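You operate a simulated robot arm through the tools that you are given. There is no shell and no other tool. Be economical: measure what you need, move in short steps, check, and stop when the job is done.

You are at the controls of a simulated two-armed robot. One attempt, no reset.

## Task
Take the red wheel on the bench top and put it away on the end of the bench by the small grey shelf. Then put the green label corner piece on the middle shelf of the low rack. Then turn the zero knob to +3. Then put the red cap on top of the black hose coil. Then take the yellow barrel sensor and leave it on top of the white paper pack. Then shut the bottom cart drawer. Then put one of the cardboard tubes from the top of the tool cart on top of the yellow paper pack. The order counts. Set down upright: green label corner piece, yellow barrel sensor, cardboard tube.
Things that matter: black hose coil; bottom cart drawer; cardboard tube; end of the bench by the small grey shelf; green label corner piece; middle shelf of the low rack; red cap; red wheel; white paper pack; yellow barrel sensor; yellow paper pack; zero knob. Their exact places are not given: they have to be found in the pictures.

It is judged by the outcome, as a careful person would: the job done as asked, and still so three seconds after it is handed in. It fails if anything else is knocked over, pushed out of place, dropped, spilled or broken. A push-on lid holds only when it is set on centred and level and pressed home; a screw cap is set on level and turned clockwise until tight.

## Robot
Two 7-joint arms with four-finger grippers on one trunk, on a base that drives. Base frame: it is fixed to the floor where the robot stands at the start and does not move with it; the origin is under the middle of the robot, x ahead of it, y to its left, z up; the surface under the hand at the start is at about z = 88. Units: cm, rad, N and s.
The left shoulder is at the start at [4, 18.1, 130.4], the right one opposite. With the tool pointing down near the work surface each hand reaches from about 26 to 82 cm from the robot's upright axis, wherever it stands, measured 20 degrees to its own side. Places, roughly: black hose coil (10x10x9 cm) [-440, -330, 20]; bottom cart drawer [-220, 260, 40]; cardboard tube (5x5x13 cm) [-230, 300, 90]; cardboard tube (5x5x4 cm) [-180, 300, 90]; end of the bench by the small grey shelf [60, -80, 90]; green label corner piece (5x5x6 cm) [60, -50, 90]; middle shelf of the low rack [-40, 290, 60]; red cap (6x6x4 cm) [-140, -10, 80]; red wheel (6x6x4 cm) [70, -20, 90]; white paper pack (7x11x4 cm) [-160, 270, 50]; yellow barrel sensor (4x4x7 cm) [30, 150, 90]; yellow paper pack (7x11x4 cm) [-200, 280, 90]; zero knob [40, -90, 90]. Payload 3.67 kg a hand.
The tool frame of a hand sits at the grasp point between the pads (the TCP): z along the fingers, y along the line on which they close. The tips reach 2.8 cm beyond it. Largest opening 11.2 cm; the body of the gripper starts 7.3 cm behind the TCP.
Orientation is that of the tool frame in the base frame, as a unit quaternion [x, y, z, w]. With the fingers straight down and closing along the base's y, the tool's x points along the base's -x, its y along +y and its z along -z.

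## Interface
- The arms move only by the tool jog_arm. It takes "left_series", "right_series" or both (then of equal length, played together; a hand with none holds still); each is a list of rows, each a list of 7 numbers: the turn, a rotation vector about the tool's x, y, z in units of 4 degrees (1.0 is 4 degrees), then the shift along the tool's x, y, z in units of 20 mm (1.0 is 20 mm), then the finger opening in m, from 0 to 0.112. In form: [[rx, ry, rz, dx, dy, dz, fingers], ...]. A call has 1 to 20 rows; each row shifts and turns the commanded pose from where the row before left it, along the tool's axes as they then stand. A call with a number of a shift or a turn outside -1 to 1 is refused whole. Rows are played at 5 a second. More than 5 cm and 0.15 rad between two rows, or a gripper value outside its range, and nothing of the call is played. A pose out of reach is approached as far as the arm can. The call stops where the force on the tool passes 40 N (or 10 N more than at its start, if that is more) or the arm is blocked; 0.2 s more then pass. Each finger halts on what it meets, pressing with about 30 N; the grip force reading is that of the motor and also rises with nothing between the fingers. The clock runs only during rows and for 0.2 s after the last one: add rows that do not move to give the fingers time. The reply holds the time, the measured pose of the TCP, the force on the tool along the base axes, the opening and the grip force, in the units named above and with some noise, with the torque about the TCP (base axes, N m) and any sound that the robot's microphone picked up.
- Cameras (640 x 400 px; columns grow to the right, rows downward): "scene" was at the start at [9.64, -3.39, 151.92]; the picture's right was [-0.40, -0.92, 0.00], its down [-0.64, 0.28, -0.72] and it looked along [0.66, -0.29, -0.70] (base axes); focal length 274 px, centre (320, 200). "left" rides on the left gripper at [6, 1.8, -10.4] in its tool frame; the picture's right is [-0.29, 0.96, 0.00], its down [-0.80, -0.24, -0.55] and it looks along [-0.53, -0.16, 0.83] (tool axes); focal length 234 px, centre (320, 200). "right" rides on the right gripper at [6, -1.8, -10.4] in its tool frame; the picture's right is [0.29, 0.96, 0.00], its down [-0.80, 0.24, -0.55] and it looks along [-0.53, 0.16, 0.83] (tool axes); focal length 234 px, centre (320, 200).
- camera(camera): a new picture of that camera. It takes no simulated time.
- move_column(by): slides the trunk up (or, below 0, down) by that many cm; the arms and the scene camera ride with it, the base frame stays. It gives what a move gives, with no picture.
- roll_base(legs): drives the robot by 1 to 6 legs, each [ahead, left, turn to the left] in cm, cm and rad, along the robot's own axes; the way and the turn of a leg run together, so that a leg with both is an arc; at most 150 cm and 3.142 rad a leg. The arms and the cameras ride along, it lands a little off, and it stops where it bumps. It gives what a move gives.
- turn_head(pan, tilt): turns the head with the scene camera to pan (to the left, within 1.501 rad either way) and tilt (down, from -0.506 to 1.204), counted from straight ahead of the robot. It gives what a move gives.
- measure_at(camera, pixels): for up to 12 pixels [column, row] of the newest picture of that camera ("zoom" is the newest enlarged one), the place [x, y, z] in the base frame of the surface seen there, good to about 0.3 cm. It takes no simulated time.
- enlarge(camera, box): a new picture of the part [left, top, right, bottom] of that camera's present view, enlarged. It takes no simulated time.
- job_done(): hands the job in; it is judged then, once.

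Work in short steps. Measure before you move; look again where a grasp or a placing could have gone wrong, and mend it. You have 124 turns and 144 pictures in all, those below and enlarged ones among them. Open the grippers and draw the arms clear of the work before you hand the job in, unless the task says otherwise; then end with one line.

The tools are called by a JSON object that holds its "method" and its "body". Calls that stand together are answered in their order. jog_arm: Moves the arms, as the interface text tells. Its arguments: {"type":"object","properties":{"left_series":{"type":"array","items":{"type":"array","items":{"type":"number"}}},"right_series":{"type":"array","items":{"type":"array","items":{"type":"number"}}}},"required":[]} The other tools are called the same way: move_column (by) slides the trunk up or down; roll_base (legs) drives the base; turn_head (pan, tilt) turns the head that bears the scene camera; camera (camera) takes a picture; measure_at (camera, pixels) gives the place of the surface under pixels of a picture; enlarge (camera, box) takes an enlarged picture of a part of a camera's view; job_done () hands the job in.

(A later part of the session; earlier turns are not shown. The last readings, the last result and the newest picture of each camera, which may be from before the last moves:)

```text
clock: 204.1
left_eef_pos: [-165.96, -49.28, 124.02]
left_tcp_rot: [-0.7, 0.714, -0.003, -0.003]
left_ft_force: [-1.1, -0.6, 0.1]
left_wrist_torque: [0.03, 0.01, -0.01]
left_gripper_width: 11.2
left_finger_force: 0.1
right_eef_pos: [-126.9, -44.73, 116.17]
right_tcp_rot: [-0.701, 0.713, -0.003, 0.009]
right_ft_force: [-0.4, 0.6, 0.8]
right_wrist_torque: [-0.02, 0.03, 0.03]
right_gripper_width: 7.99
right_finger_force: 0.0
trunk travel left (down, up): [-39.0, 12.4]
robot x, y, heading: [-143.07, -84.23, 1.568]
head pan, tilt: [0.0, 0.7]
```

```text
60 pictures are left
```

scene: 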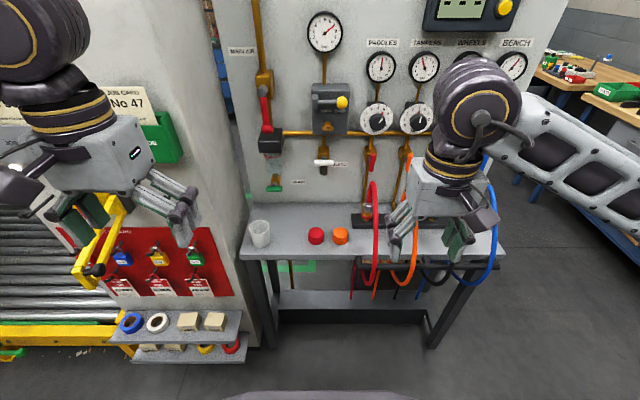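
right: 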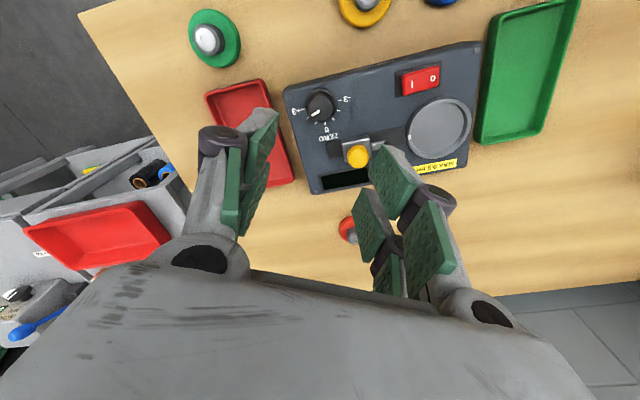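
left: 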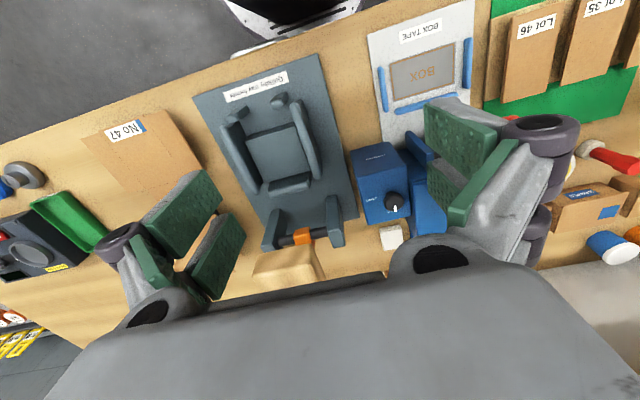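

Clear view: red cap at (316,235), orange cap at (340,235), red hose at (375,250). I measure them.

{"method": "measure_at", "body": {"camera": "scene", "pixels": [[316, 231], [308, 234], [324, 236], [316, 242], [340, 232], [333, 236], [375, 240], [316, 255], [323, 162], [300, 215], [260, 225]]}}

{"method": "enlarge", "body": {"camera": "scene", "box": [280, 200, 400, 275]}}

```text
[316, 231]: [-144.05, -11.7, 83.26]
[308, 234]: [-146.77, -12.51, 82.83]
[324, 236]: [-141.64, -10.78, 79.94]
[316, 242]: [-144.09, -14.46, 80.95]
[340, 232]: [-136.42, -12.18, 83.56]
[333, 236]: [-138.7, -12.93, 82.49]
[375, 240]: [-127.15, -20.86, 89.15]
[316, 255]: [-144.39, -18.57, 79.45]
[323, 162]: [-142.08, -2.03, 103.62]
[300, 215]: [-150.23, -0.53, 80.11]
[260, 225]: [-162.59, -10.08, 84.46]
```

```text
5.33 times, centred on (340, 238) of scene
```

zoom: 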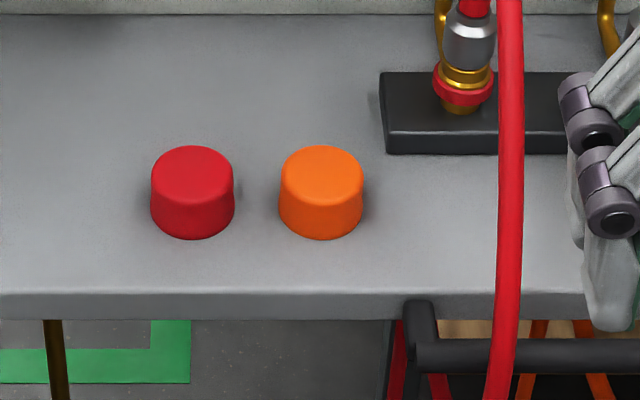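

Cap: centre (-144.1,-12.1), diameter ≈5.1, z 79.5–83.4; the orange cap leaves a 2.6 cm gap. I shift left, tilt the hand 12° back to keep the wrist off the panel, and move forward above the cap.

{"method": "jog_arm", "body": {"right_series": [[0, 0, 0, 0, 0.86, 0, 0.066], [0, 0, 0, 0, 0.86, 0, 0.066], [0, 0, 0, 0, 0.86, 0, 0.066], [0, 0, 0, 0, 0.86, 0, 0.066], [0, 0, 0, 0, 0.86, 0, 0.066], [0, 0, 0, 0, 0.86, 0, 0.066], [0, 0, 0, 0, 0.86, 0, 0.066], [0, 0, 0, 0, 0.86, 0, 0.066], [0, 0, 0, 0, 0.86, 0, 0.066], [0, 0, 0, 0, 0.86, 0, 0.066], [0, -1, 0, -0.95, 0, 0, 0.066], [0, -1, 0, -0.95, 0, 0, 0.066], [0, -1, 0, -0.95, 0, 0, 0.066], [0, 0, 0, -0.9, 0, 0.19, 0.066], [0, 0, 0, -0.9, 0, 0.19, 0.066], [0, 0, 0, -0.9, 0, 0.19, 0.066], [0, 0, 0, -0.9, 0, 0.19, 0.066], [0, 0, 0, -0.9, 0, 0.19, 0.066], [0, 0, 0, -0.9, 0, 0.19, 0.066]]}}

{"method": "camera", "body": {"camera": "right"}}

```text
clock: 208.1
left_eef_pos: [-166.14, -49.38, 123.95]
left_tcp_rot: [-0.7, 0.714, -0.003, -0.002]
left_ft_force: [-0.3, -0.7, 0.6]
left_wrist_torque: [-0.01, -0.02, 0.01]
left_gripper_width: 11.21
left_finger_force: 0.0
right_eef_pos: [-143.81, -27.78, 116.58]
right_tcp_rot: [-0.698, 0.708, 0.071, 0.083]
right_ft_force: [0.5, 0.7, 0.1]
right_wrist_torque: [0.0, 0.03, -0.02]
right_gripper_width: 6.59
right_finger_force: 0.0
trunk travel left (down, up): [-39.0, 12.4]
robot x, y, heading: [-143.36, -84.24, 1.57]
head pan, tilt: [0.0, 0.7]
```

```text
58 pictures are left
```

right: 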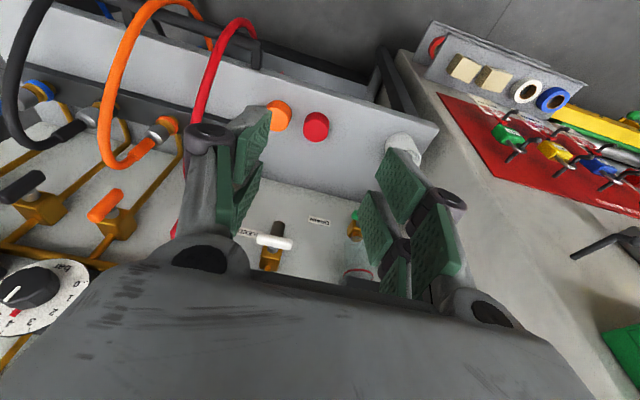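

Path is clear. I descend to about z 93 while easing forward, then look again.

{"method": "jog_arm", "body": {"right_series": [[0, 0, 0, 0, 0.05, 0.95, 0.066], [0, 0, 0, 0, 0.05, 0.95, 0.066], [0, 0, 0, 0, 0.05, 0.95, 0.066], [0, 0, 0, 0, 0.05, 0.95, 0.066], [0, 0, 0, 0, 0.05, 0.95, 0.066], [0, 0, 0, 0, 0, 0.95, 0.066], [0, 0, 0, 0, 0, 0.95, 0.066], [0, 0, 0, 0, 0, 0.95, 0.066], [0, 0, 0, 0, 0, 0.95, 0.066], [0, 0, 0, 0, 0, 0.95, 0.066], [0, 0, 0, 0, 0, 0.95, 0.066], [0, 0, 0, -0.75, 0, 0.17, 0.066], [0, 0, 0, -0.75, 0, 0.17, 0.066], [0, 0, 0, -0.75, 0, 0.17, 0.066], [0, 0, 0, -0.75, 0, 0.17, 0.066], [0, 0, 0, -0.75, 0, 0.17, 0.066], [0, 0, 0, -0.75, 0, 0.17, 0.066], [0, 0, 0, 0, 0, 0, 0.066]]}}

{"method": "camera", "body": {"camera": "right"}}

{"method": "camera", "body": {"camera": "scene"}}

```text
clock: 211.9
left_eef_pos: [-166.06, -49.32, 123.91]
left_tcp_rot: [-0.7, 0.714, -0.003, -0.003]
left_ft_force: [0.1, 0.1, -0.6]
left_wrist_torque: [0.0, 0.0, 0.03]
left_gripper_width: 11.19
left_finger_force: 0.1
right_eef_pos: [-143.71, -13.91, 96.06]
right_tcp_rot: [-0.698, 0.708, 0.07, 0.083]
right_ft_force: [0.4, 0.9, -0.1]
right_wrist_torque: [-0.02, 0.0, 0.01]
right_gripper_width: 6.6
right_finger_force: 0.0
trunk travel left (down, up): [-39.0, 12.4]
robot x, y, heading: [-142.67, -84.58, 1.578]
head pan, tilt: [0.0, 0.7]
```

```text
57 pictures are left
```

right: 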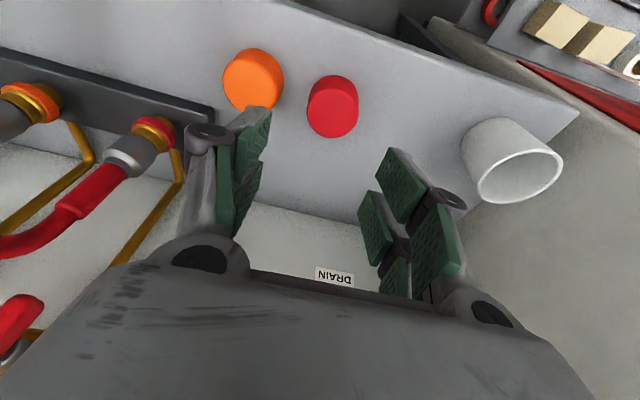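

```text
56 pictures are left
```

scene: 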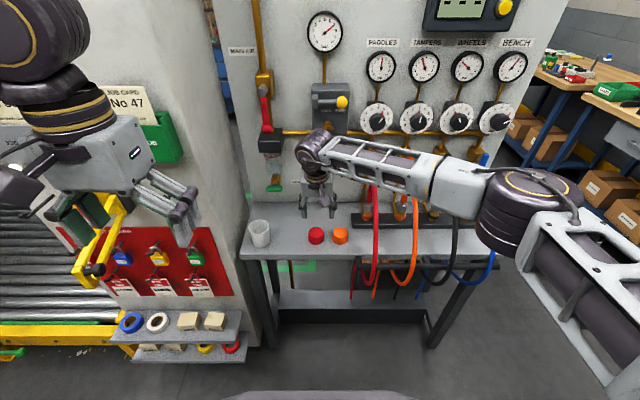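

Now I refine the cap's centre from the wrist view.

{"method": "measure_at", "body": {"camera": "right", "pixels": [[333, 100], [310, 102], [357, 102], [333, 78], [333, 128], [332, 118], [282, 85], [262, 75]]}}

```text
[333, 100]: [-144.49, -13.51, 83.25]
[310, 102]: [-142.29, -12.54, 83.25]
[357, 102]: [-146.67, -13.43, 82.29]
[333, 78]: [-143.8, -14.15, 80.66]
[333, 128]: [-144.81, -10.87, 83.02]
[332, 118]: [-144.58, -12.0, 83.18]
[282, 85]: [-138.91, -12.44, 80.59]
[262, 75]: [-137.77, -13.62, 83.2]
```

Cap centre ≈ (-144.5,-12.1). I shift, descend to TCP z 83.6 and close.

{"method": "jog_arm", "body": {"right_series": [[0, 0, 0, 0.1, 0.22, 0.3, 0.066], [0, 0, 0, 0.1, 0.23, 0.6, 0.066], [0, 0, 0, 0.07, 0, 0.9, 0.066], [0, 0, 0, 0.05, 0, 0.9, 0.066], [0, 0, 0, 0.05, 0, 0.9, 0.066], [0, 0, 0, 0.05, 0, 0.9, 0.066], [0, 0, 0, 0.05, 0, 0.9, 0.066], [0, 0, 0, 0, 0, 0.9, 0.066], [0, 0, 0, 0, 0, 0, 0.066], [0, 0, 0, 0, 0, 0, 0.045], [0, 0, 0, 0, 0, 0, 0.0], [0, 0, 0, 0, 0, 0, 0.0]]}}

{"method": "camera", "body": {"camera": "right"}}

```text
clock: 214.5
left_eef_pos: [-165.99, -49.23, 123.84]
left_tcp_rot: [-0.7, 0.714, -0.003, -0.003]
left_ft_force: [-0.7, -0.2, 0.5]
left_wrist_torque: [-0.01, -0.01, -0.04]
left_gripper_width: 11.17
left_finger_force: 0.1
right_eef_pos: [-144.31, -12.25, 83.59]
right_tcp_rot: [-0.697, 0.708, 0.071, 0.084]
right_ft_force: [0.6, -0.2, -0.3]
right_wrist_torque: [0.0, -0.04, -0.01]
right_gripper_width: 5.48
right_finger_force: 30.1
trunk travel left (down, up): [-39.0, 12.4]
robot x, y, heading: [-143.18, -85.01, 1.567]
head pan, tilt: [0.0, 0.7]
```

```text
55 pictures are left
```

right: 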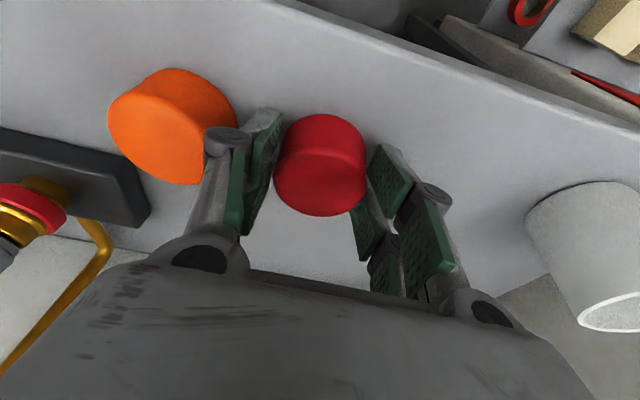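

Gripped at 5.48 cm. I lift gently, then draw back toward the robot.

{"method": "jog_arm", "body": {"right_series": [[0, 0, 0, -0.04, 0, -0.2, 0.0], [0, 0, 0, -0.08, 0, -0.4, 0.0], [0, 0, 0, -0.1, 0, -0.5, 0.0], [0, 0, 0, -0.1, 0, -0.5, 0.0], [0, 0, 0, -0.1, 0, -0.5, 0.0], [0, 0, 0, -0.1, 0, -0.5, 0.0], [0, 0, 0, -0.1, 0, -0.5, 0.0], [0, 0, 0, -0.1, 0, -0.5, 0.0], [0, 0, 0, -0.1, 0, -0.5, 0.0], [0, 0, 0, 0.3, 0, -0.7, 0.0], [0, 0, 0, 0.5, 0, -0.7, 0.0], [0, 0, 0, 0.7, 0, -0.7, 0.0], [0, 0, 0, 0.7, 0, -0.7, 0.0], [0, 0, 0, 0.7, 0, -0.7, 0.0], [0, 0, 0, 0.7, 0, -0.7, 0.0], [0, 0, 0, 0.7, 0, -0.5, 0.0], [0, 0, 0, 0.7, 0, -0.5, 0.0], [0, 0, 0, 0.7, 0, -0.3, 0.0], [0, 0, 0, 0.7, 0, -0.3, 0.0], [0, 0, 0, 0.4, 0, 0, 0.0]]}}

{"method": "roll_base", "body": {"legs": [[-25, 0, 0], [0, 0, 1.57]]}}

{"method": "turn_head", "body": {"pan": 0.5, "tilt": 0.35}}

{"method": "camera", "body": {"camera": "scene"}}

```text
clock: 218.7
left_eef_pos: [-166.06, -49.29, 123.89]
left_tcp_rot: [-0.7, 0.714, -0.004, -0.002]
left_ft_force: [-0.4, -0.3, 0.6]
left_wrist_torque: [0.0, 0.0, 0.0]
left_gripper_width: 11.19
left_finger_force: 0.0
right_eef_pos: [-145.02, -28.09, 100.37]
right_tcp_rot: [-0.697, 0.708, 0.07, 0.084]
right_ft_force: [0.9, 0.7, 1.3]
right_wrist_torque: [-0.04, -0.02, 0.01]
right_gripper_width: 5.46
right_finger_force: 29.6
trunk travel left (down, up): [-39.0, 12.4]
robot x, y, heading: [-143.46, -84.52, 1.571]
head pan, tilt: [0.0, 0.7]
```

```text
clock: 224.9
left_eef_pos: [-177.74, -132.66, 123.88]
left_tcp_rot: [1.0, 0.003, 0.003, -0.001]
left_ft_force: [0.2, 0.3, 0.9]
left_wrist_torque: [-0.02, 0.0, 0.01]
left_gripper_width: 11.22
left_finger_force: 0.0
right_eef_pos: [-199.35, -112.09, 100.31]
right_tcp_rot: [0.994, 0.006, -0.109, -0.008]
right_ft_force: [-0.7, 0.5, 0.4]
right_wrist_torque: [0.0, 0.02, 0.01]
right_gripper_width: 5.48
right_finger_force: 29.8
trunk travel left (down, up): [-39.0, 12.4]
robot x, y, heading: [-143.42, -109.06, -3.117]
head pan, tilt: [0.0, 0.7]
```

```text
clock: 225.8
left_eef_pos: [-177.57, -132.65, 123.99]
left_tcp_rot: [1.0, 0.004, 0.003, -0.001]
left_ft_force: [-0.1, -0.4, 0.2]
left_wrist_torque: [-0.02, 0.02, -0.01]
left_gripper_width: 11.18
left_finger_force: 0.0
right_eef_pos: [-199.4, -112.02, 100.33]
right_tcp_rot: [0.994, 0.005, -0.109, -0.008]
right_ft_force: [-0.4, 0.8, -0.6]
right_wrist_torque: [0.0, 0.0, 0.0]
right_gripper_width: 5.46
right_finger_force: 30.2
trunk travel left (down, up): [-39.0, 12.4]
robot x, y, heading: [-143.41, -108.74, -3.116]
head pan, tilt: [0.499, 0.351]
```

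```text
54 pictures are left
```

scene: 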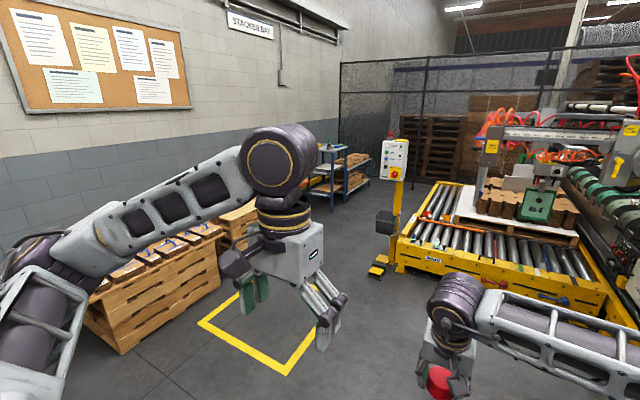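

The coil should be near the blue shelf unit at (335,180). I measure obstacles and floor for the route.

{"method": "measure_at", "body": {"camera": "scene", "pixels": [[335, 155], [320, 200], [362, 182], [120, 350], [220, 285], [255, 230], [380, 262], [395, 268], [430, 265], [340, 225], [285, 370], [325, 175]]}}

{"method": "enlarge", "body": {"camera": "scene", "box": [280, 120, 440, 260]}}

```text
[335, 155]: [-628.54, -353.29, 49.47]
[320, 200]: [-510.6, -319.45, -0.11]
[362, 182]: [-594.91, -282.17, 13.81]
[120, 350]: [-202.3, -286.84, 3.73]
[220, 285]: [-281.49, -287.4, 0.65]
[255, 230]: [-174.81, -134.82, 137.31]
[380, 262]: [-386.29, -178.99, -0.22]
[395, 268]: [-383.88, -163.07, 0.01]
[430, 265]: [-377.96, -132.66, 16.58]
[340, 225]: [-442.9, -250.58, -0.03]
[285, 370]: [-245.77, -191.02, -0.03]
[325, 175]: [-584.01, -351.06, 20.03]
```

```text
2.86 times, centred on (360, 190) of scene
```

zoom: 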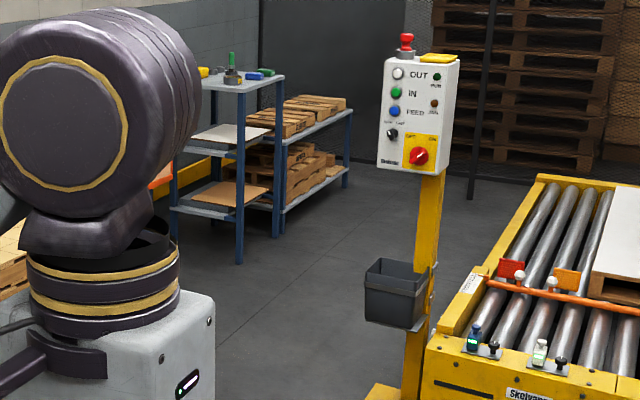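

I drive forward-left to about (-330,-215), between the pallets and the control post.

{"method": "roll_base", "body": {"legs": [[95, 60, 0], [90, 40, 0]]}}

{"method": "turn_head", "body": {"pan": 0.9, "tilt": 0.55}}

{"method": "camera", "body": {"camera": "scene"}}

```text
clock: 236.4
left_eef_pos: [-362.8, -236.78, 123.95]
left_tcp_rot: [1.0, -0.002, 0.004, -0.002]
left_ft_force: [-0.2, -0.6, 0.0]
left_wrist_torque: [-0.02, -0.01, 0.02]
left_gripper_width: 11.22
left_finger_force: 0.0
right_eef_pos: [-384.27, -216.3, 100.25]
right_tcp_rot: [0.994, 0.0, -0.108, -0.008]
right_ft_force: [0.6, 0.0, 0.2]
right_wrist_torque: [0.03, -0.02, -0.01]
right_gripper_width: 5.44
right_finger_force: 30.2
trunk travel left (down, up): [-39.0, 12.4]
robot x, y, heading: [-328.32, -213.56, -3.125]
head pan, tilt: [0.499, 0.351]
```

```text
clock: 237.2
left_eef_pos: [-362.66, -236.93, 124.0]
left_tcp_rot: [1.0, -0.002, 0.004, -0.001]
left_ft_force: [0.0, 0.5, 0.4]
left_wrist_torque: [0.01, 0.01, 0.02]
left_gripper_width: 11.19
left_finger_force: 0.0
right_eef_pos: [-384.3, -216.19, 100.42]
right_tcp_rot: [0.994, 0.0, -0.109, -0.008]
right_ft_force: [-0.2, 0.8, -0.2]
right_wrist_torque: [-0.04, 0.03, 0.02]
right_gripper_width: 5.43
right_finger_force: 29.9
trunk travel left (down, up): [-39.0, 12.4]
robot x, y, heading: [-328.02, -213.41, -3.127]
head pan, tilt: [0.901, 0.55]
```

```text
52 pictures are left
```

scene: 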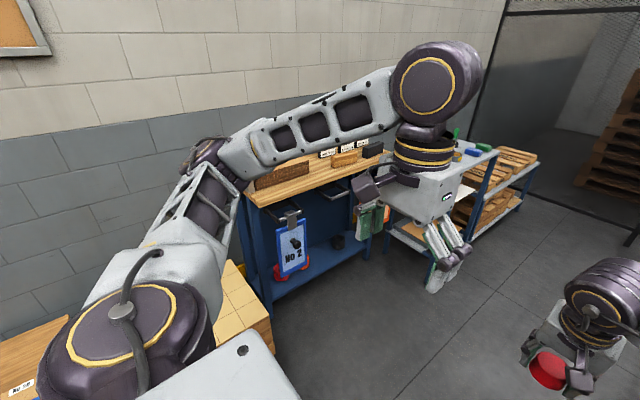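

A blue bench with a lower shelf is ahead-left; a black coil seems to be at (338,240). I turn left to face it and shift sideways.

{"method": "roll_base", "body": {"legs": [[0, 0, 1.57], [12, -60, 0], [0, -40, 0]]}}

{"method": "turn_head", "body": {"pan": 0, "tilt": 0.75}}

{"method": "camera", "body": {"camera": "scene"}}

```text
clock: 247.1
left_eef_pos: [-406.19, -260.67, 123.98]
left_tcp_rot: [0.715, 0.699, 0.002, -0.003]
left_ft_force: [-0.1, 0.5, -0.6]
left_wrist_torque: [0.0, -0.02, -0.01]
left_gripper_width: 11.2
left_finger_force: 0.0
right_eef_pos: [-427.25, -281.8, 100.31]
right_tcp_rot: [0.709, 0.696, -0.084, 0.07]
right_ft_force: [-0.7, 0.4, 0.1]
right_wrist_torque: [-0.02, -0.04, 0.03]
right_gripper_width: 5.41
right_finger_force: 29.7
trunk travel left (down, up): [-39.0, 12.4]
robot x, y, heading: [-428.88, -225.68, -1.575]
head pan, tilt: [0.901, 0.55]
```

```text
clock: 248.3
left_eef_pos: [-406.3, -260.63, 123.94]
left_tcp_rot: [0.716, 0.698, 0.002, -0.003]
left_ft_force: [-0.6, 0.3, 0.7]
left_wrist_torque: [0.05, 0.03, 0.02]
left_gripper_width: 11.21
left_finger_force: 0.1
right_eef_pos: [-427.3, -281.82, 100.25]
right_tcp_rot: [0.71, 0.696, -0.083, 0.071]
right_ft_force: [0.5, 0.1, -0.5]
right_wrist_torque: [0.03, -0.04, 0.02]
right_gripper_width: 5.41
right_finger_force: 30.0
trunk travel left (down, up): [-39.0, 12.4]
robot x, y, heading: [-428.65, -225.44, -1.575]
head pan, tilt: [0.0, 0.75]
```

```text
51 pictures are left
```

scene: 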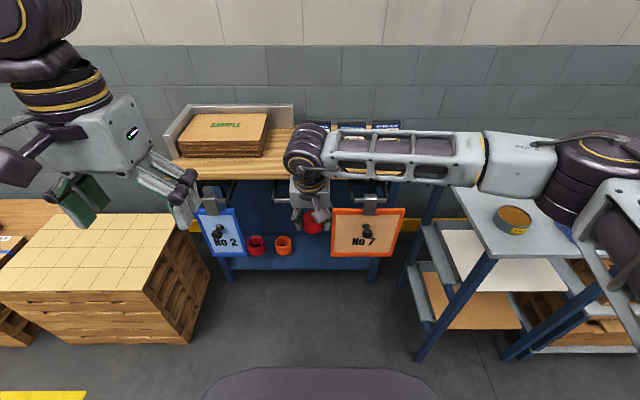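

The lower shelf holds hose coils between hanging plates "No 2" and "No 7". I enlarge and measure.

{"method": "enlarge", "body": {"camera": "scene", "box": [190, 170, 420, 290]}}

{"method": "measure_at", "body": {"camera": "scene", "pixels": [[256, 243], [283, 243], [312, 260], [260, 262], [222, 235], [365, 230], [235, 180], [300, 270], [345, 270], [340, 185], [370, 262], [226, 258]]}}

```text
2.78 times, centred on (305, 230) of scene
```

zoom: 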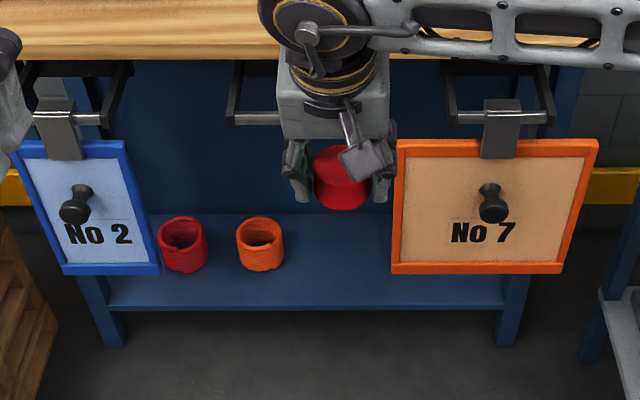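

```text
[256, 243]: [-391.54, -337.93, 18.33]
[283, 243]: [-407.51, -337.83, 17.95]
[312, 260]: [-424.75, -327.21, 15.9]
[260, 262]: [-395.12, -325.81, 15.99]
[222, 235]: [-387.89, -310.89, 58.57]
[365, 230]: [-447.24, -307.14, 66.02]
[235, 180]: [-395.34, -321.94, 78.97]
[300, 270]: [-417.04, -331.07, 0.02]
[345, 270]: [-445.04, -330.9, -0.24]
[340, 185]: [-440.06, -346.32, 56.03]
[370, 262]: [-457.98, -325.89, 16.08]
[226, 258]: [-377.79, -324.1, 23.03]
```

The black coil must be behind plate "No 7". I lower the trunk 34 cm to look beneath the plate.

{"method": "move_column", "body": {"by": -36}}

{"method": "camera", "body": {"camera": "scene"}}

{"method": "camera", "body": {"camera": "right"}}

```text
clock: 251.8
left_eef_pos: [-406.07, -260.61, 87.97]
left_tcp_rot: [0.715, 0.699, 0.002, -0.003]
left_ft_force: [0.6, 0.1, 0.4]
left_wrist_torque: [0.0, -0.02, 0.01]
left_gripper_width: 11.21
left_finger_force: 0.2
right_eef_pos: [-427.27, -281.76, 64.32]
right_tcp_rot: [0.71, 0.696, -0.084, 0.07]
right_ft_force: [-0.1, -0.1, 0.3]
right_wrist_torque: [-0.01, 0.01, 0.03]
right_gripper_width: 5.35
right_finger_force: 30.5
trunk travel left (down, up): [-3.0, 48.4]
robot x, y, heading: [-428.7, -225.82, -1.572]
head pan, tilt: [0.0, 0.75]
```

```text
49 pictures are left
```

scene: 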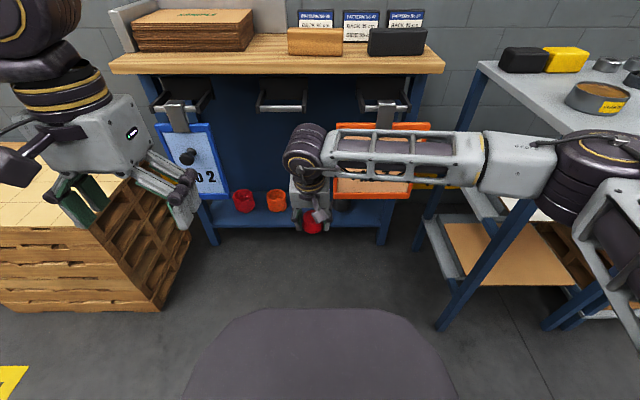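

```text
48 pictures are left
```

right: 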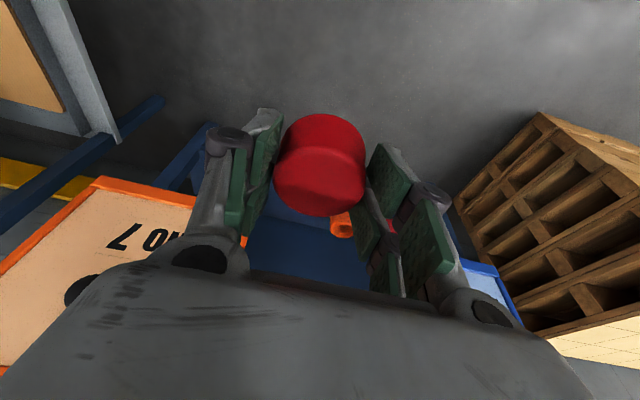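

A dark object shows at (343,206) beneath the plate. I enlarge and measure.

{"method": "enlarge", "body": {"camera": "scene", "box": [220, 170, 410, 250]}}

{"method": "measure_at", "body": {"camera": "scene", "pixels": [[343, 204], [343, 209], [337, 206], [350, 206], [275, 193], [275, 200], [370, 197], [345, 220], [244, 192], [410, 190]]}}

```text
3.37 times, centred on (315, 210) of scene
```

zoom: 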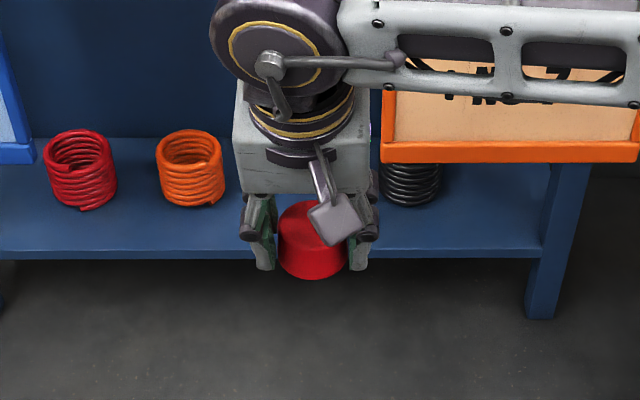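

```text
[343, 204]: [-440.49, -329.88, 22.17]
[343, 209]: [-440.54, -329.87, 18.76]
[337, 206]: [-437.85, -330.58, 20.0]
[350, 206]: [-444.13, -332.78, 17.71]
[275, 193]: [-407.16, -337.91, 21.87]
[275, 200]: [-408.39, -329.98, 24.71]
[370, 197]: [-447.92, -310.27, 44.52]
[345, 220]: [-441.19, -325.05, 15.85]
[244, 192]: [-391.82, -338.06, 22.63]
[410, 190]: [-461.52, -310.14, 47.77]
```

The black coil is at (-440.5,-335), top z≈25, behind plate 7, whose arm-side access suits the left arm through the gap between the plates. I will set the cap on the bench top and take it over with the left hand; raise the trunk and drive closer first.

{"method": "move_column", "body": {"by": 36}}

{"method": "roll_base", "body": {"legs": [[33, 4, 0]]}}

{"method": "camera", "body": {"camera": "scene"}}

{"method": "measure_at", "body": {"camera": "scene", "pixels": [[260, 200], [290, 200], [280, 180], [350, 190], [330, 200], [230, 190], [270, 210], [300, 165], [380, 190], [320, 120]]}}

```text
clock: 255.3
left_eef_pos: [-406.11, -260.76, 123.86]
left_tcp_rot: [0.715, 0.699, 0.002, -0.003]
left_ft_force: [-0.6, 0.9, -0.2]
left_wrist_torque: [-0.01, 0.02, 0.04]
left_gripper_width: 11.17
left_finger_force: 0.0
right_eef_pos: [-427.28, -281.71, 100.28]
right_tcp_rot: [0.709, 0.696, -0.084, 0.07]
right_ft_force: [-0.1, 0.8, 0.1]
right_wrist_torque: [0.0, 0.01, 0.02]
right_gripper_width: 5.34
right_finger_force: 30.0
trunk travel left (down, up): [-39.0, 12.4]
robot x, y, heading: [-428.67, -225.23, -1.575]
head pan, tilt: [0.0, 0.75]
```

```text
clock: 257.5
left_eef_pos: [-402.17, -293.02, 123.96]
left_tcp_rot: [0.715, 0.699, 0.002, -0.002]
left_ft_force: [0.7, -1.1, -0.6]
left_wrist_torque: [0.04, 0.0, 0.03]
left_gripper_width: 11.2
left_finger_force: 0.0
right_eef_pos: [-423.33, -314.11, 100.37]
right_tcp_rot: [0.709, 0.696, -0.083, 0.07]
right_ft_force: [-0.1, 0.6, 0.5]
right_wrist_torque: [0.02, 0.02, -0.01]
right_gripper_width: 5.32
right_finger_force: 30.0
trunk travel left (down, up): [-39.0, 12.4]
robot x, y, heading: [-424.93, -258.18, -1.576]
head pan, tilt: [0.0, 0.75]
```

```text
46 pictures are left
```

scene: 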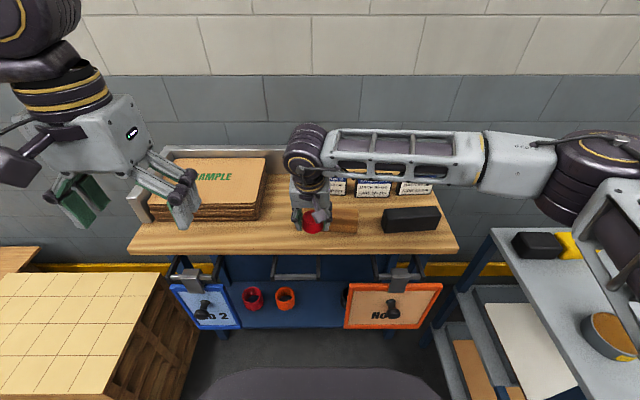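

```text
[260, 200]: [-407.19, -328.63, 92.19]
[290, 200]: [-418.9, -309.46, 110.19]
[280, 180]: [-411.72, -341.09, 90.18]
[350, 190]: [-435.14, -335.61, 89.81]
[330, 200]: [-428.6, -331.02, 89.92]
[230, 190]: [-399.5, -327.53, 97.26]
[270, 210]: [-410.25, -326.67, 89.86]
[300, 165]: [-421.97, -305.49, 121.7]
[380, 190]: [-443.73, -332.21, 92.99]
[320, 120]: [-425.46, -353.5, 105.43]
```

Bench top is at z 89.8 with free wood near (-415,-329). I set the cap down there with the right hand.

{"method": "jog_arm", "body": {"right_series": [[0, 0, 0, 0, 0.73, 0, 0.0], [0, 0, 0, 0, 0.73, 0, 0.0], [0, 0, 0, 0, 0.73, 0, 0.0], [0, 0, 0, 0, 0.73, 0, 0.0], [0, 0, 0, 0, 0.73, 0, 0.0], [0, 0, 0, -0.91, 0, 0.2, 0.0], [0, 0, 0, -0.91, 0, 0.2, 0.0], [0, 0, 0, -0.91, 0, 0.2, 0.0], [0, 0, 0, -0.91, 0, 0.2, 0.0], [0, 0, 0, -0.91, 0, 0.2, 0.0], [0, 0, 0, -0.91, 0, 0.2, 0.0], [0, 0, 0, -0.91, 0, 0.2, 0.0], [0, 0, 0, -0.91, 0, 0.2, 0.0], [0, 0, 0, 0.157, 0, 0.71, 0.0], [0, 0, 0, 0.157, 0, 0.71, 0.0], [0, 0, 0, 0.157, 0, 0.71, 0.0], [0, 0, 0, 0.1, 0, 0.5, 0.0], [0, 0, 0, 0, 0, 0, 0.0]]}}

{"method": "camera", "body": {"camera": "right"}}

```text
clock: 261.3
left_eef_pos: [-402.3, -292.98, 123.96]
left_tcp_rot: [0.715, 0.699, 0.002, -0.003]
left_ft_force: [0.0, 0.6, 0.2]
left_wrist_torque: [-0.03, 0.01, -0.01]
left_gripper_width: 11.19
left_finger_force: 0.0
right_eef_pos: [-416.49, -329.16, 94.75]
right_tcp_rot: [0.709, 0.696, -0.083, 0.07]
right_ft_force: [0.2, 1.2, -0.3]
right_wrist_torque: [0.01, 0.03, 0.01]
right_gripper_width: 5.34
right_finger_force: 29.9
trunk travel left (down, up): [-39.0, 12.4]
robot x, y, heading: [-425.24, -258.18, -1.574]
head pan, tilt: [0.0, 0.75]
```

```text
45 pictures are left
```

right: 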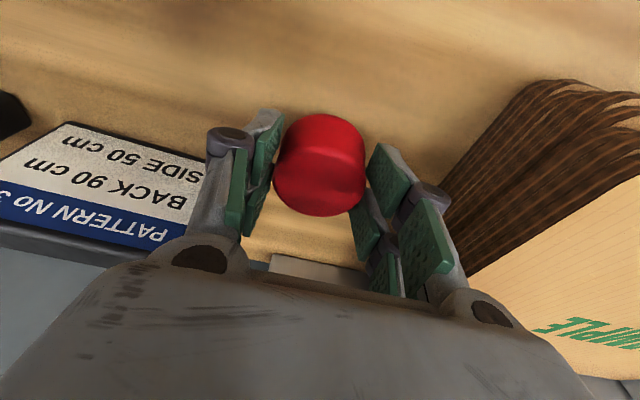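

I lower in 1.5 mm steps until it touches.

{"method": "jog_arm", "body": {"right_series": [[0, 0, 0, 0.016, 0, 0.075, 0.0], [0, 0, 0, 0.016, 0, 0.075, 0.0], [0, 0, 0, 0.016, 0, 0.075, 0.0], [0, 0, 0, 0, 0, 0, 0.0]]}}

```text
clock: 262.3
left_eef_pos: [-402.24, -292.98, 123.94]
left_tcp_rot: [0.715, 0.699, 0.002, -0.003]
left_ft_force: [-0.1, -0.1, -0.4]
left_wrist_torque: [0.0, -0.02, 0.0]
left_gripper_width: 11.19
left_finger_force: 0.0
right_eef_pos: [-416.51, -329.17, 94.36]
right_tcp_rot: [0.71, 0.695, -0.084, 0.07]
right_ft_force: [-0.6, -0.4, -0.3]
right_wrist_torque: [-0.02, 0.02, 0.02]
right_gripper_width: 5.31
right_finger_force: 30.3
trunk travel left (down, up): [-39.0, 12.4]
robot x, y, heading: [-425.0, -258.29, -1.576]
head pan, tilt: [0.0, 0.75]
```

{"method": "jog_arm", "body": {"right_series": [[0, 0, 0, 0.016, 0, 0.075, 0.0], [0, 0, 0, 0.016, 0, 0.075, 0.0], [0, 0, 0, 0.016, 0, 0.075, 0.0], [0, 0, 0, 0, 0, 0, 0.0]]}}

```text
clock: 263.3
left_eef_pos: [-402.19, -292.91, 123.9]
left_tcp_rot: [0.715, 0.699, 0.0, -0.003]
left_ft_force: [0.2, 0.3, 0.4]
left_wrist_torque: [0.01, -0.04, -0.01]
left_gripper_width: 11.18
left_finger_force: 0.1
right_eef_pos: [-416.53, -329.24, 93.98]
right_tcp_rot: [0.71, 0.695, -0.083, 0.07]
right_ft_force: [-0.4, 0.4, -0.2]
right_wrist_torque: [0.02, 0.04, -0.03]
right_gripper_width: 5.3
right_finger_force: 30.0
trunk travel left (down, up): [-39.0, 12.4]
robot x, y, heading: [-425.09, -258.2, -1.579]
head pan, tilt: [0.0, 0.75]
```

{"method": "jog_arm", "body": {"right_series": [[0, 0, 0, 0.016, 0, 0.075, 0.0], [0, 0, 0, 0.016, 0, 0.075, 0.0], [0, 0, 0, 0.016, 0, 0.075, 0.0], [0, 0, 0, 0, 0, 0, 0.0]]}}

{"method": "enlarge", "body": {"camera": "scene", "box": [250, 180, 370, 250]}}

```text
clock: 264.3
left_eef_pos: [-402.29, -292.95, 123.95]
left_tcp_rot: [0.716, 0.698, 0.001, -0.002]
left_ft_force: [0.1, 0.0, 0.5]
left_wrist_torque: [0.01, 0.0, 0.0]
left_gripper_width: 11.21
left_finger_force: 0.2
right_eef_pos: [-416.45, -329.25, 93.59]
right_tcp_rot: [0.709, 0.696, -0.084, 0.071]
right_ft_force: [-1.4, -0.7, 5.7]
right_wrist_torque: [-0.12, -0.13, 0.03]
right_gripper_width: 5.28
right_finger_force: 29.9
trunk travel left (down, up): [-39.0, 12.4]
robot x, y, heading: [-424.96, -258.17, -1.569]
head pan, tilt: [0.0, 0.75]
```

```text
5.33 times, centred on (310, 215) of scene
```

zoom: 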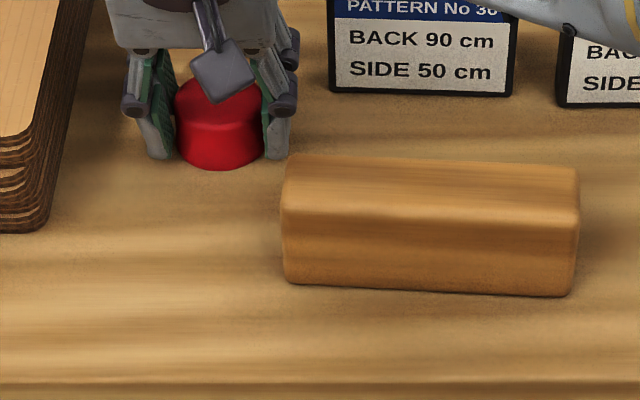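

Contact 5.7 N. I release, rise, and draw the right hand away.

{"method": "jog_arm", "body": {"right_series": [[0, 0, 0, 0, 0, 0, 0.057], [0, 0, 0, 0, 0, 0, 0.065], [0, 0, 0, 0, 0, 0, 0.065], [0, 0, 0, -0.1, 0, -0.5, 0.065], [0, 0, 0, -0.17, 0, -0.8, 0.065], [0, 0, 0, -0.17, 0, -0.8, 0.065], [0, 0, 0, -0.17, 0, -0.8, 0.065], [0, 0, 0, -0.17, 0, -0.8, 0.065], [0, 0, 0, -0.17, 0, -0.8, 0.065], [0, 0, 0, 0.6, -0.6, -0.8, 0.065], [0, 0, 0, 0.6, -0.6, -0.8, 0.065], [0, 0, 0, 0.9, -0.9, -0.4, 0.065], [0, 0, 0, 0.9, -0.9, -0.2, 0.065], [0, 0, 0, 0.9, -0.9, -0.2, 0.065], [0, 0, 0, 0.9, -0.9, -0.2, 0.065], [0, 0, 0, 0.9, -0.9, -0.2, 0.065], [0, 0, 0, 0.9, -0.9, -0.2, 0.065], [0, 0, 0, 0.9, -0.9, 0, 0.065], [0, 0, 0, 0.9, -0.9, 0, 0.065], [0, 0, 0, 0.9, -0.9, 0, 0.065]]}}

{"method": "jog_arm", "body": {"left_series": [[0, -1, 0, 0, -0.3, 0, 0.075], [0, -1, 0, 0, -0.6, 0, 0.075], [0, -1, 0, 0, -0.6, 0, 0.075], [0, -1, 0, 0, -0.6, 0, 0.075], [0, -1, 0, 0, -0.6, 0, 0.075], [0, -1, 0, 0, -0.6, 0, 0.075], [0, -1, 0, 0, -0.6, 0, 0.075], [0, -0.5, 0, 0, -0.6, 0, 0.075], [0, 0, 0, 0, -0.6, 0, 0.075], [0, 0, 0, 0, -0.6, 0, 0.075], [0, 0, 0, 0, -0.6, 0, 0.075], [0, 0, 0, 0, -0.6, 0, 0.075], [0, 0, 0, 0, -0.5, 0, 0.075]]}}

{"method": "camera", "body": {"camera": "scene"}}

```text
clock: 268.5
left_eef_pos: [-402.35, -293.09, 124.07]
left_tcp_rot: [0.715, 0.699, 0.002, -0.002]
left_ft_force: [-0.1, 0.0, 0.4]
left_wrist_torque: [0.0, -0.01, -0.02]
left_gripper_width: 11.23
left_finger_force: 0.0
right_eef_pos: [-434.53, -309.2, 104.74]
right_tcp_rot: [0.709, 0.696, -0.084, 0.072]
right_ft_force: [-0.5, 0.8, -0.1]
right_wrist_torque: [0.01, -0.04, 0.01]
right_gripper_width: 6.52
right_finger_force: 0.1
trunk travel left (down, up): [-39.0, 12.4]
robot x, y, heading: [-424.81, -258.19, -1.574]
head pan, tilt: [0.0, 0.75]
```

```text
clock: 271.3
left_eef_pos: [-417.72, -293.72, 124.95]
left_tcp_rot: [0.691, 0.676, -0.183, 0.178]
left_ft_force: [0.0, 0.0, -0.4]
left_wrist_torque: [0.0, -0.02, 0.0]
left_gripper_width: 7.48
left_finger_force: 0.1
left hand out of reach, approached as far as the arm can: row 6, 7, 8
right_eef_pos: [-434.52, -309.32, 104.83]
right_tcp_rot: [0.71, 0.696, -0.083, 0.07]
right_ft_force: [-1.0, 0.1, -0.6]
right_wrist_torque: [0.02, -0.04, 0.01]
right_gripper_width: 6.5
right_finger_force: 0.1
trunk travel left (down, up): [-39.0, 12.4]
robot x, y, heading: [-425.05, -257.95, -1.571]
head pan, tilt: [0.0, 0.75]
```

```text
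43 pictures are left
```

scene: 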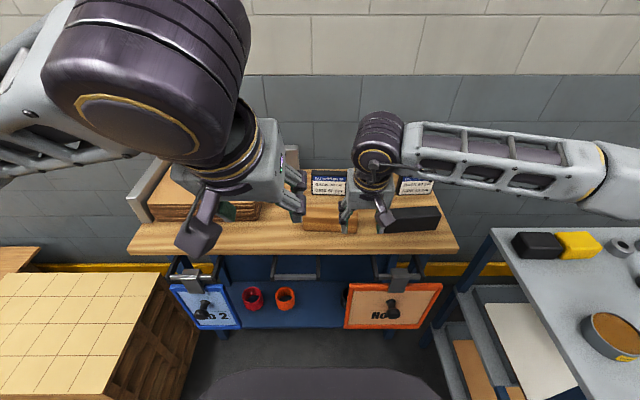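

I move the right hand aside, and bring the left hand along its 30° approach line toward the cap, stopping short.

{"method": "jog_arm", "body": {"right_series": [[0, 0, 0, 0, -0.9, -0.3, 0.065], [0, 0, 0, 0, -0.9, -0.3, 0.065], [0, 0, 0, 0, -0.9, -0.3, 0.065], [0, 0, 0, 0, -0.9, -0.3, 0.065], [0, 0, 0, 0.3, -0.9, -0.3, 0.065], [0, 0, 0, 0.3, -0.9, -0.3, 0.065], [0, 0, 0, 0.3, -0.9, -0.3, 0.065], [0, 0, 0, 0.3, -0.9, -0.3, 0.065], [0, 0, 0, 0.3, -0.9, -0.3, 0.065], [0, 0, 0, 0.3, -0.9, -0.3, 0.065]]}}

{"method": "jog_arm", "body": {"left_series": [[0, 0, 0, -0.95, 0.08, 0, 0.066], [0, 0, 0, -0.95, 0.08, 0, 0.066], [0, 0, 0, -0.95, 0.08, 0, 0.066], [0, 0, 0, -0.95, 0.08, 0, 0.066], [0, 0, 0, -0.95, 0.08, 0.5, 0.066], [0, 0, 0, -0.95, 0.08, 0.8, 0.066], [0, 0, 0, -0.95, 0.08, 0.8, 0.066], [0, 0, 0, -0.95, 0.08, 0.8, 0.066], [0, 0, 0, 0, 0, 0.9, 0.066], [0, 0, 0, 0, 0, 0.9, 0.066], [0, 0, 0, 0, 0, 0.9, 0.066], [0, 0, 0, 0, 0, 0.9, 0.066], [0, 0, 0, 0, 0, 0.9, 0.066], [0, 0, 0, 0, 0, 0.9, 0.066], [0, 0, 0, 0, 0, 0.9, 0.066], [0, 0, 0, 0, 0, 0.9, 0.066], [0, 0, 0, 0, 0, 0.9, 0.066], [0, 0, 0, 0, 0, 0.9, 0.066], [0, 0, 0, 0, 0, 0.9, 0.066], [0, 0, 0, 0, 0, 0.9, 0.066]]}}

{"method": "camera", "body": {"camera": "left"}}

```text
clock: 273.5
left_eef_pos: [-417.67, -293.62, 125.02]
left_tcp_rot: [0.691, 0.676, -0.183, 0.179]
left_ft_force: [0.2, -0.4, -0.1]
left_wrist_torque: [-0.02, -0.01, 0.03]
left_gripper_width: 7.49
left_finger_force: 0.1
right_eef_pos: [-452.26, -304.04, 110.2]
right_tcp_rot: [0.709, 0.697, -0.083, 0.072]
right_ft_force: [0.4, 0.1, 0.0]
right_wrist_torque: [-0.01, -0.02, 0.02]
right_gripper_width: 6.51
right_finger_force: 0.0
trunk travel left (down, up): [-39.0, 12.4]
robot x, y, heading: [-424.7, -257.84, -1.574]
head pan, tilt: [0.0, 0.75]
```

```text
clock: 277.7
left_eef_pos: [-417.2, -320.7, 108.7]
left_tcp_rot: [0.691, 0.676, -0.182, 0.178]
left_ft_force: [-0.8, 1.2, 0.5]
left_wrist_torque: [0.0, 0.01, 0.01]
left_gripper_width: 6.59
left_finger_force: 0.0
right_eef_pos: [-452.21, -304.23, 110.14]
right_tcp_rot: [0.709, 0.696, -0.083, 0.072]
right_ft_force: [-0.1, -1.2, 0.7]
right_wrist_torque: [0.03, -0.03, 0.01]
right_gripper_width: 6.51
right_finger_force: 0.1
trunk travel left (down, up): [-39.0, 12.4]
robot x, y, heading: [-425.17, -258.25, -1.579]
head pan, tilt: [0.0, 0.75]
```

```text
42 pictures are left
```

left: 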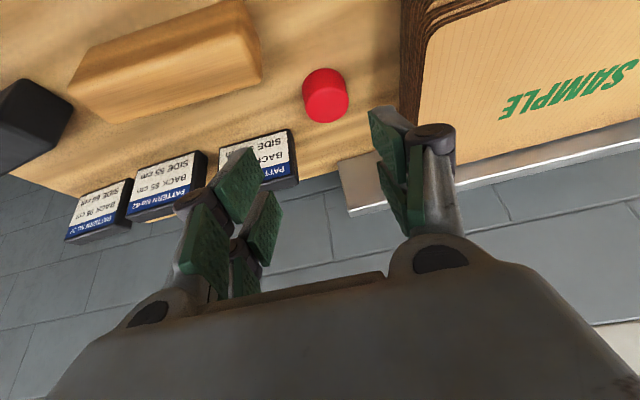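

The left view shows the cap at (325,95), clear of block and stack. I measure it.

{"method": "measure_at", "body": {"camera": "left", "pixels": [[326, 105], [303, 95], [348, 95], [325, 70], [327, 120], [262, 75], [250, 30], [402, 60], [402, 110]]}}

```text
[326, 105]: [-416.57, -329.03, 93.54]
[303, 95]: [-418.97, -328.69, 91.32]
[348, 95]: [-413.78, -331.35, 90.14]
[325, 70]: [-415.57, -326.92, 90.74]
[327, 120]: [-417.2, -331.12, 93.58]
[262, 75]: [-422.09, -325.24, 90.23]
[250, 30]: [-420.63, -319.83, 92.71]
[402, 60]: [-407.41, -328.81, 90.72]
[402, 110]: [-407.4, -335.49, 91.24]
```

Cap centre (-416.5,-329.1). I advance 17.4 cm along the approach, close and lift a little.

{"method": "jog_arm", "body": {"left_series": [[0, 0, 0, 0.04, 0.12, 0.8, 0.068], [0, 0, 0, 0.04, 0.12, 0.8, 0.068], [0, 0, 0, 0.04, 0.11, 0.8, 0.068], [0, 0, 0, 0, 0, 0.8, 0.068], [0, 0, 0, 0, 0, 0.8, 0.068], [0, 0, 0, 0, 0, 0.8, 0.068], [0, 0, 0, 0, 0, 0.8, 0.068], [0, 0, 0, 0, 0, 0.8, 0.068], [0, 0, 0, 0, 0, 0.8, 0.068], [0, 0, 0, 0, 0, 0.8, 0.068], [0, 0, 0, 0, 0, 0.73, 0.068], [0, 0, 0, 0, 0, 0, 0.068], [0, 0, 0, 0, 0, 0, 0.04], [0, 0, 0, 0, 0, 0, 0.0], [0, 0, 0, 0, 0, 0, 0.0], [0, 0, 0, -0.1, 0, -0.17, 0.0], [0, 0, 0, -0.1, 0, -0.17, 0.0], [0, 0, 0, -0.1, 0, -0.17, 0.0]]}}

{"method": "camera", "body": {"camera": "left"}}

```text
clock: 281.5
left_eef_pos: [-416.42, -328.94, 94.46]
left_tcp_rot: [0.692, 0.676, -0.182, 0.177]
left_ft_force: [0.5, 0.0, -0.4]
left_wrist_torque: [0.0, 0.01, -0.02]
left_gripper_width: 5.27
left_finger_force: 29.9
right_eef_pos: [-452.32, -304.1, 110.16]
right_tcp_rot: [0.71, 0.696, -0.083, 0.072]
right_ft_force: [-0.1, -1.0, 0.2]
right_wrist_torque: [-0.01, 0.05, 0.04]
right_gripper_width: 6.49
right_finger_force: 0.1
trunk travel left (down, up): [-39.0, 12.4]
robot x, y, heading: [-425.11, -257.87, -1.574]
head pan, tilt: [0.0, 0.75]
```

```text
41 pictures are left
```

left: 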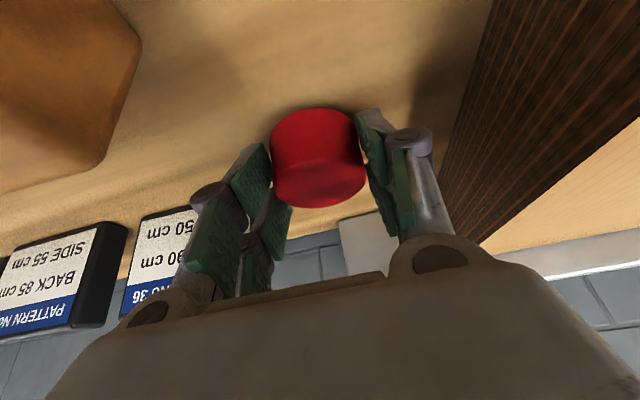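

The cap is held by the left hand (5.27 cm). I measure the side table on the right before planning the low move.

{"method": "measure_at", "body": {"camera": "scene", "pixels": [[495, 240], [560, 340], [590, 395], [530, 245], [440, 325], [350, 300], [390, 325], [437, 300], [240, 325]]}}

{"method": "jog_arm", "body": {"left_series": [[0, 0, 0, -0.2, 0, -0.35, 0.0], [0, 0, 0, -0.3, 0, -0.52, 0.0], [0, 0, 0, -0.3, 0, -0.52, 0.0], [0, 0, 0, -0.3, 0, -0.52, 0.0], [0, 0, 0, -0.3, 0, -0.52, 0.0], [0, 0, 0, -0.3, 0, -0.52, 0.0], [0, 0, 0, -0.3, 0, -0.52, 0.0]], "right_series": [[0, 0, 0, 0.7, 0.2, -0.6, 0.065], [0, 0, 0, 0.7, 0.2, -0.6, 0.065], [0, 0, 0, 0.7, 0.2, -0.6, 0.065], [0, 0, 0, 0.7, 0.2, -0.6, 0.065], [0, 0, 0, 0.7, 0.2, -0.6, 0.065], [0, 0, 0, 0.7, 0.2, -0.6, 0.065], [0, 0, 0, 0.7, 0.2, -0.6, 0.065]]}}

{"method": "roll_base", "body": {"legs": [[-47, 6, 0]]}}

{"method": "camera", "body": {"camera": "scene"}}

```text
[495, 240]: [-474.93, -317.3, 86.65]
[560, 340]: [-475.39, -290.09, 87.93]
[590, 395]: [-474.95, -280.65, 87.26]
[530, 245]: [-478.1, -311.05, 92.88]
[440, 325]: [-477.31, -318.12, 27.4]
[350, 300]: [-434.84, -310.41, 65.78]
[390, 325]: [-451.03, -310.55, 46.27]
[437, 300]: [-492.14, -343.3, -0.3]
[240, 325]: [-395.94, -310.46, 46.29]
```

```text
clock: 283.1
left_eef_pos: [-416.63, -329.14, 102.48]
left_tcp_rot: [0.692, 0.676, -0.183, 0.177]
left_ft_force: [0.6, 0.3, -0.2]
left_wrist_torque: [0.0, 0.01, -0.01]
left_gripper_width: 5.28
left_finger_force: 29.9
right_eef_pos: [-449.11, -294.18, 116.6]
right_tcp_rot: [0.709, 0.697, -0.082, 0.069]
right_ft_force: [0.3, 0.4, 0.6]
right_wrist_torque: [0.02, -0.01, 0.0]
right_gripper_width: 6.48
right_finger_force: 0.0
right hand out of reach, approached as far as the arm can: row 7
trunk travel left (down, up): [-39.0, 12.4]
robot x, y, heading: [-424.78, -257.89, -1.573]
head pan, tilt: [0.0, 0.75]
```

```text
clock: 286.0
left_eef_pos: [-410.02, -281.76, 102.47]
left_tcp_rot: [0.688, 0.679, -0.183, 0.179]
left_ft_force: [-0.3, 0.0, -1.1]
left_wrist_torque: [-0.02, 0.04, 0.03]
left_gripper_width: 5.3
left_finger_force: 29.9
right_eef_pos: [-442.94, -247.15, 116.72]
right_tcp_rot: [0.706, 0.7, -0.082, 0.07]
right_ft_force: [0.0, 0.2, -0.2]
right_wrist_torque: [0.01, -0.03, 0.03]
right_gripper_width: 6.48
right_finger_force: 0.1
trunk travel left (down, up): [-39.0, 12.4]
robot x, y, heading: [-418.69, -210.56, -1.567]
head pan, tilt: [0.0, 0.75]
```

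```text
40 pictures are left
```

scene: 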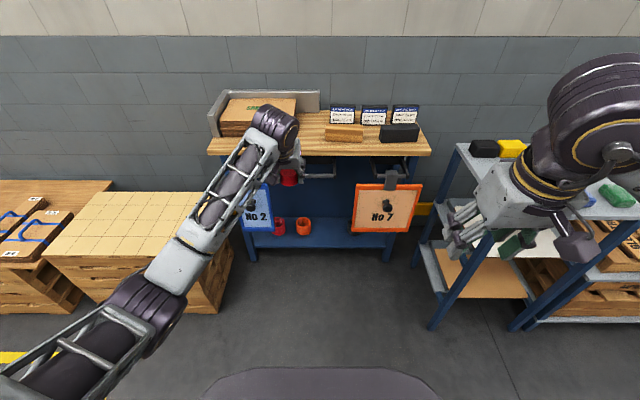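

I measure the crates on the left and the left elbow for the forward-low move.

{"method": "measure_at", "body": {"camera": "scene", "pixels": [[200, 200], [200, 245], [220, 215], [155, 290], [185, 250], [240, 170], [268, 125], [110, 320], [352, 205], [380, 233], [305, 165], [283, 265]]}}

```text
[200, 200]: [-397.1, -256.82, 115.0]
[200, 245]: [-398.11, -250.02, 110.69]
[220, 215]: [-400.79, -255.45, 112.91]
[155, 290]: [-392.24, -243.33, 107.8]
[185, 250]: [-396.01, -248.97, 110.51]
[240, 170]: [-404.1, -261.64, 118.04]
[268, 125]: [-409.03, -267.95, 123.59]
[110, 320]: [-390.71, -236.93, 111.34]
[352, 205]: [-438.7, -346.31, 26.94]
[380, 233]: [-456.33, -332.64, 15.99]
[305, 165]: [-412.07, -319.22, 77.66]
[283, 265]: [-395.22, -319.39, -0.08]
```

{"method": "measure_at", "body": {"camera": "scene", "pixels": [[120, 210], [170, 200], [228, 240], [222, 300], [130, 255], [190, 285]]}}

{"method": "enlarge", "body": {"camera": "scene", "box": [240, 170, 430, 260]}}

```text
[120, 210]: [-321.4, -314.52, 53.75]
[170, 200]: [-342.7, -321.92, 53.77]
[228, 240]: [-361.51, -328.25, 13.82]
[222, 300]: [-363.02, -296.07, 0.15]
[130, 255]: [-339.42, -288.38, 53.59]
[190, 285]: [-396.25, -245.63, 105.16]
```

```text
3.37 times, centred on (335, 215) of scene
```

zoom: 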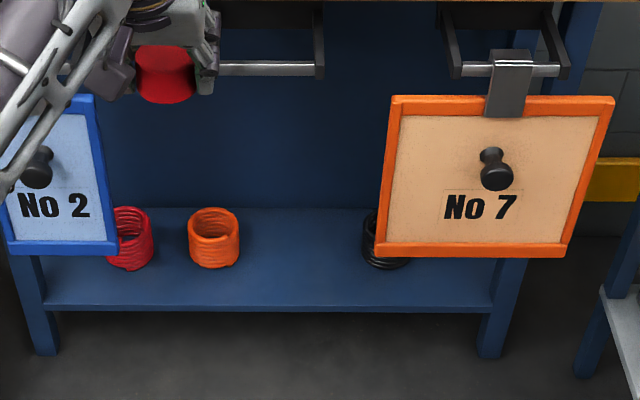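

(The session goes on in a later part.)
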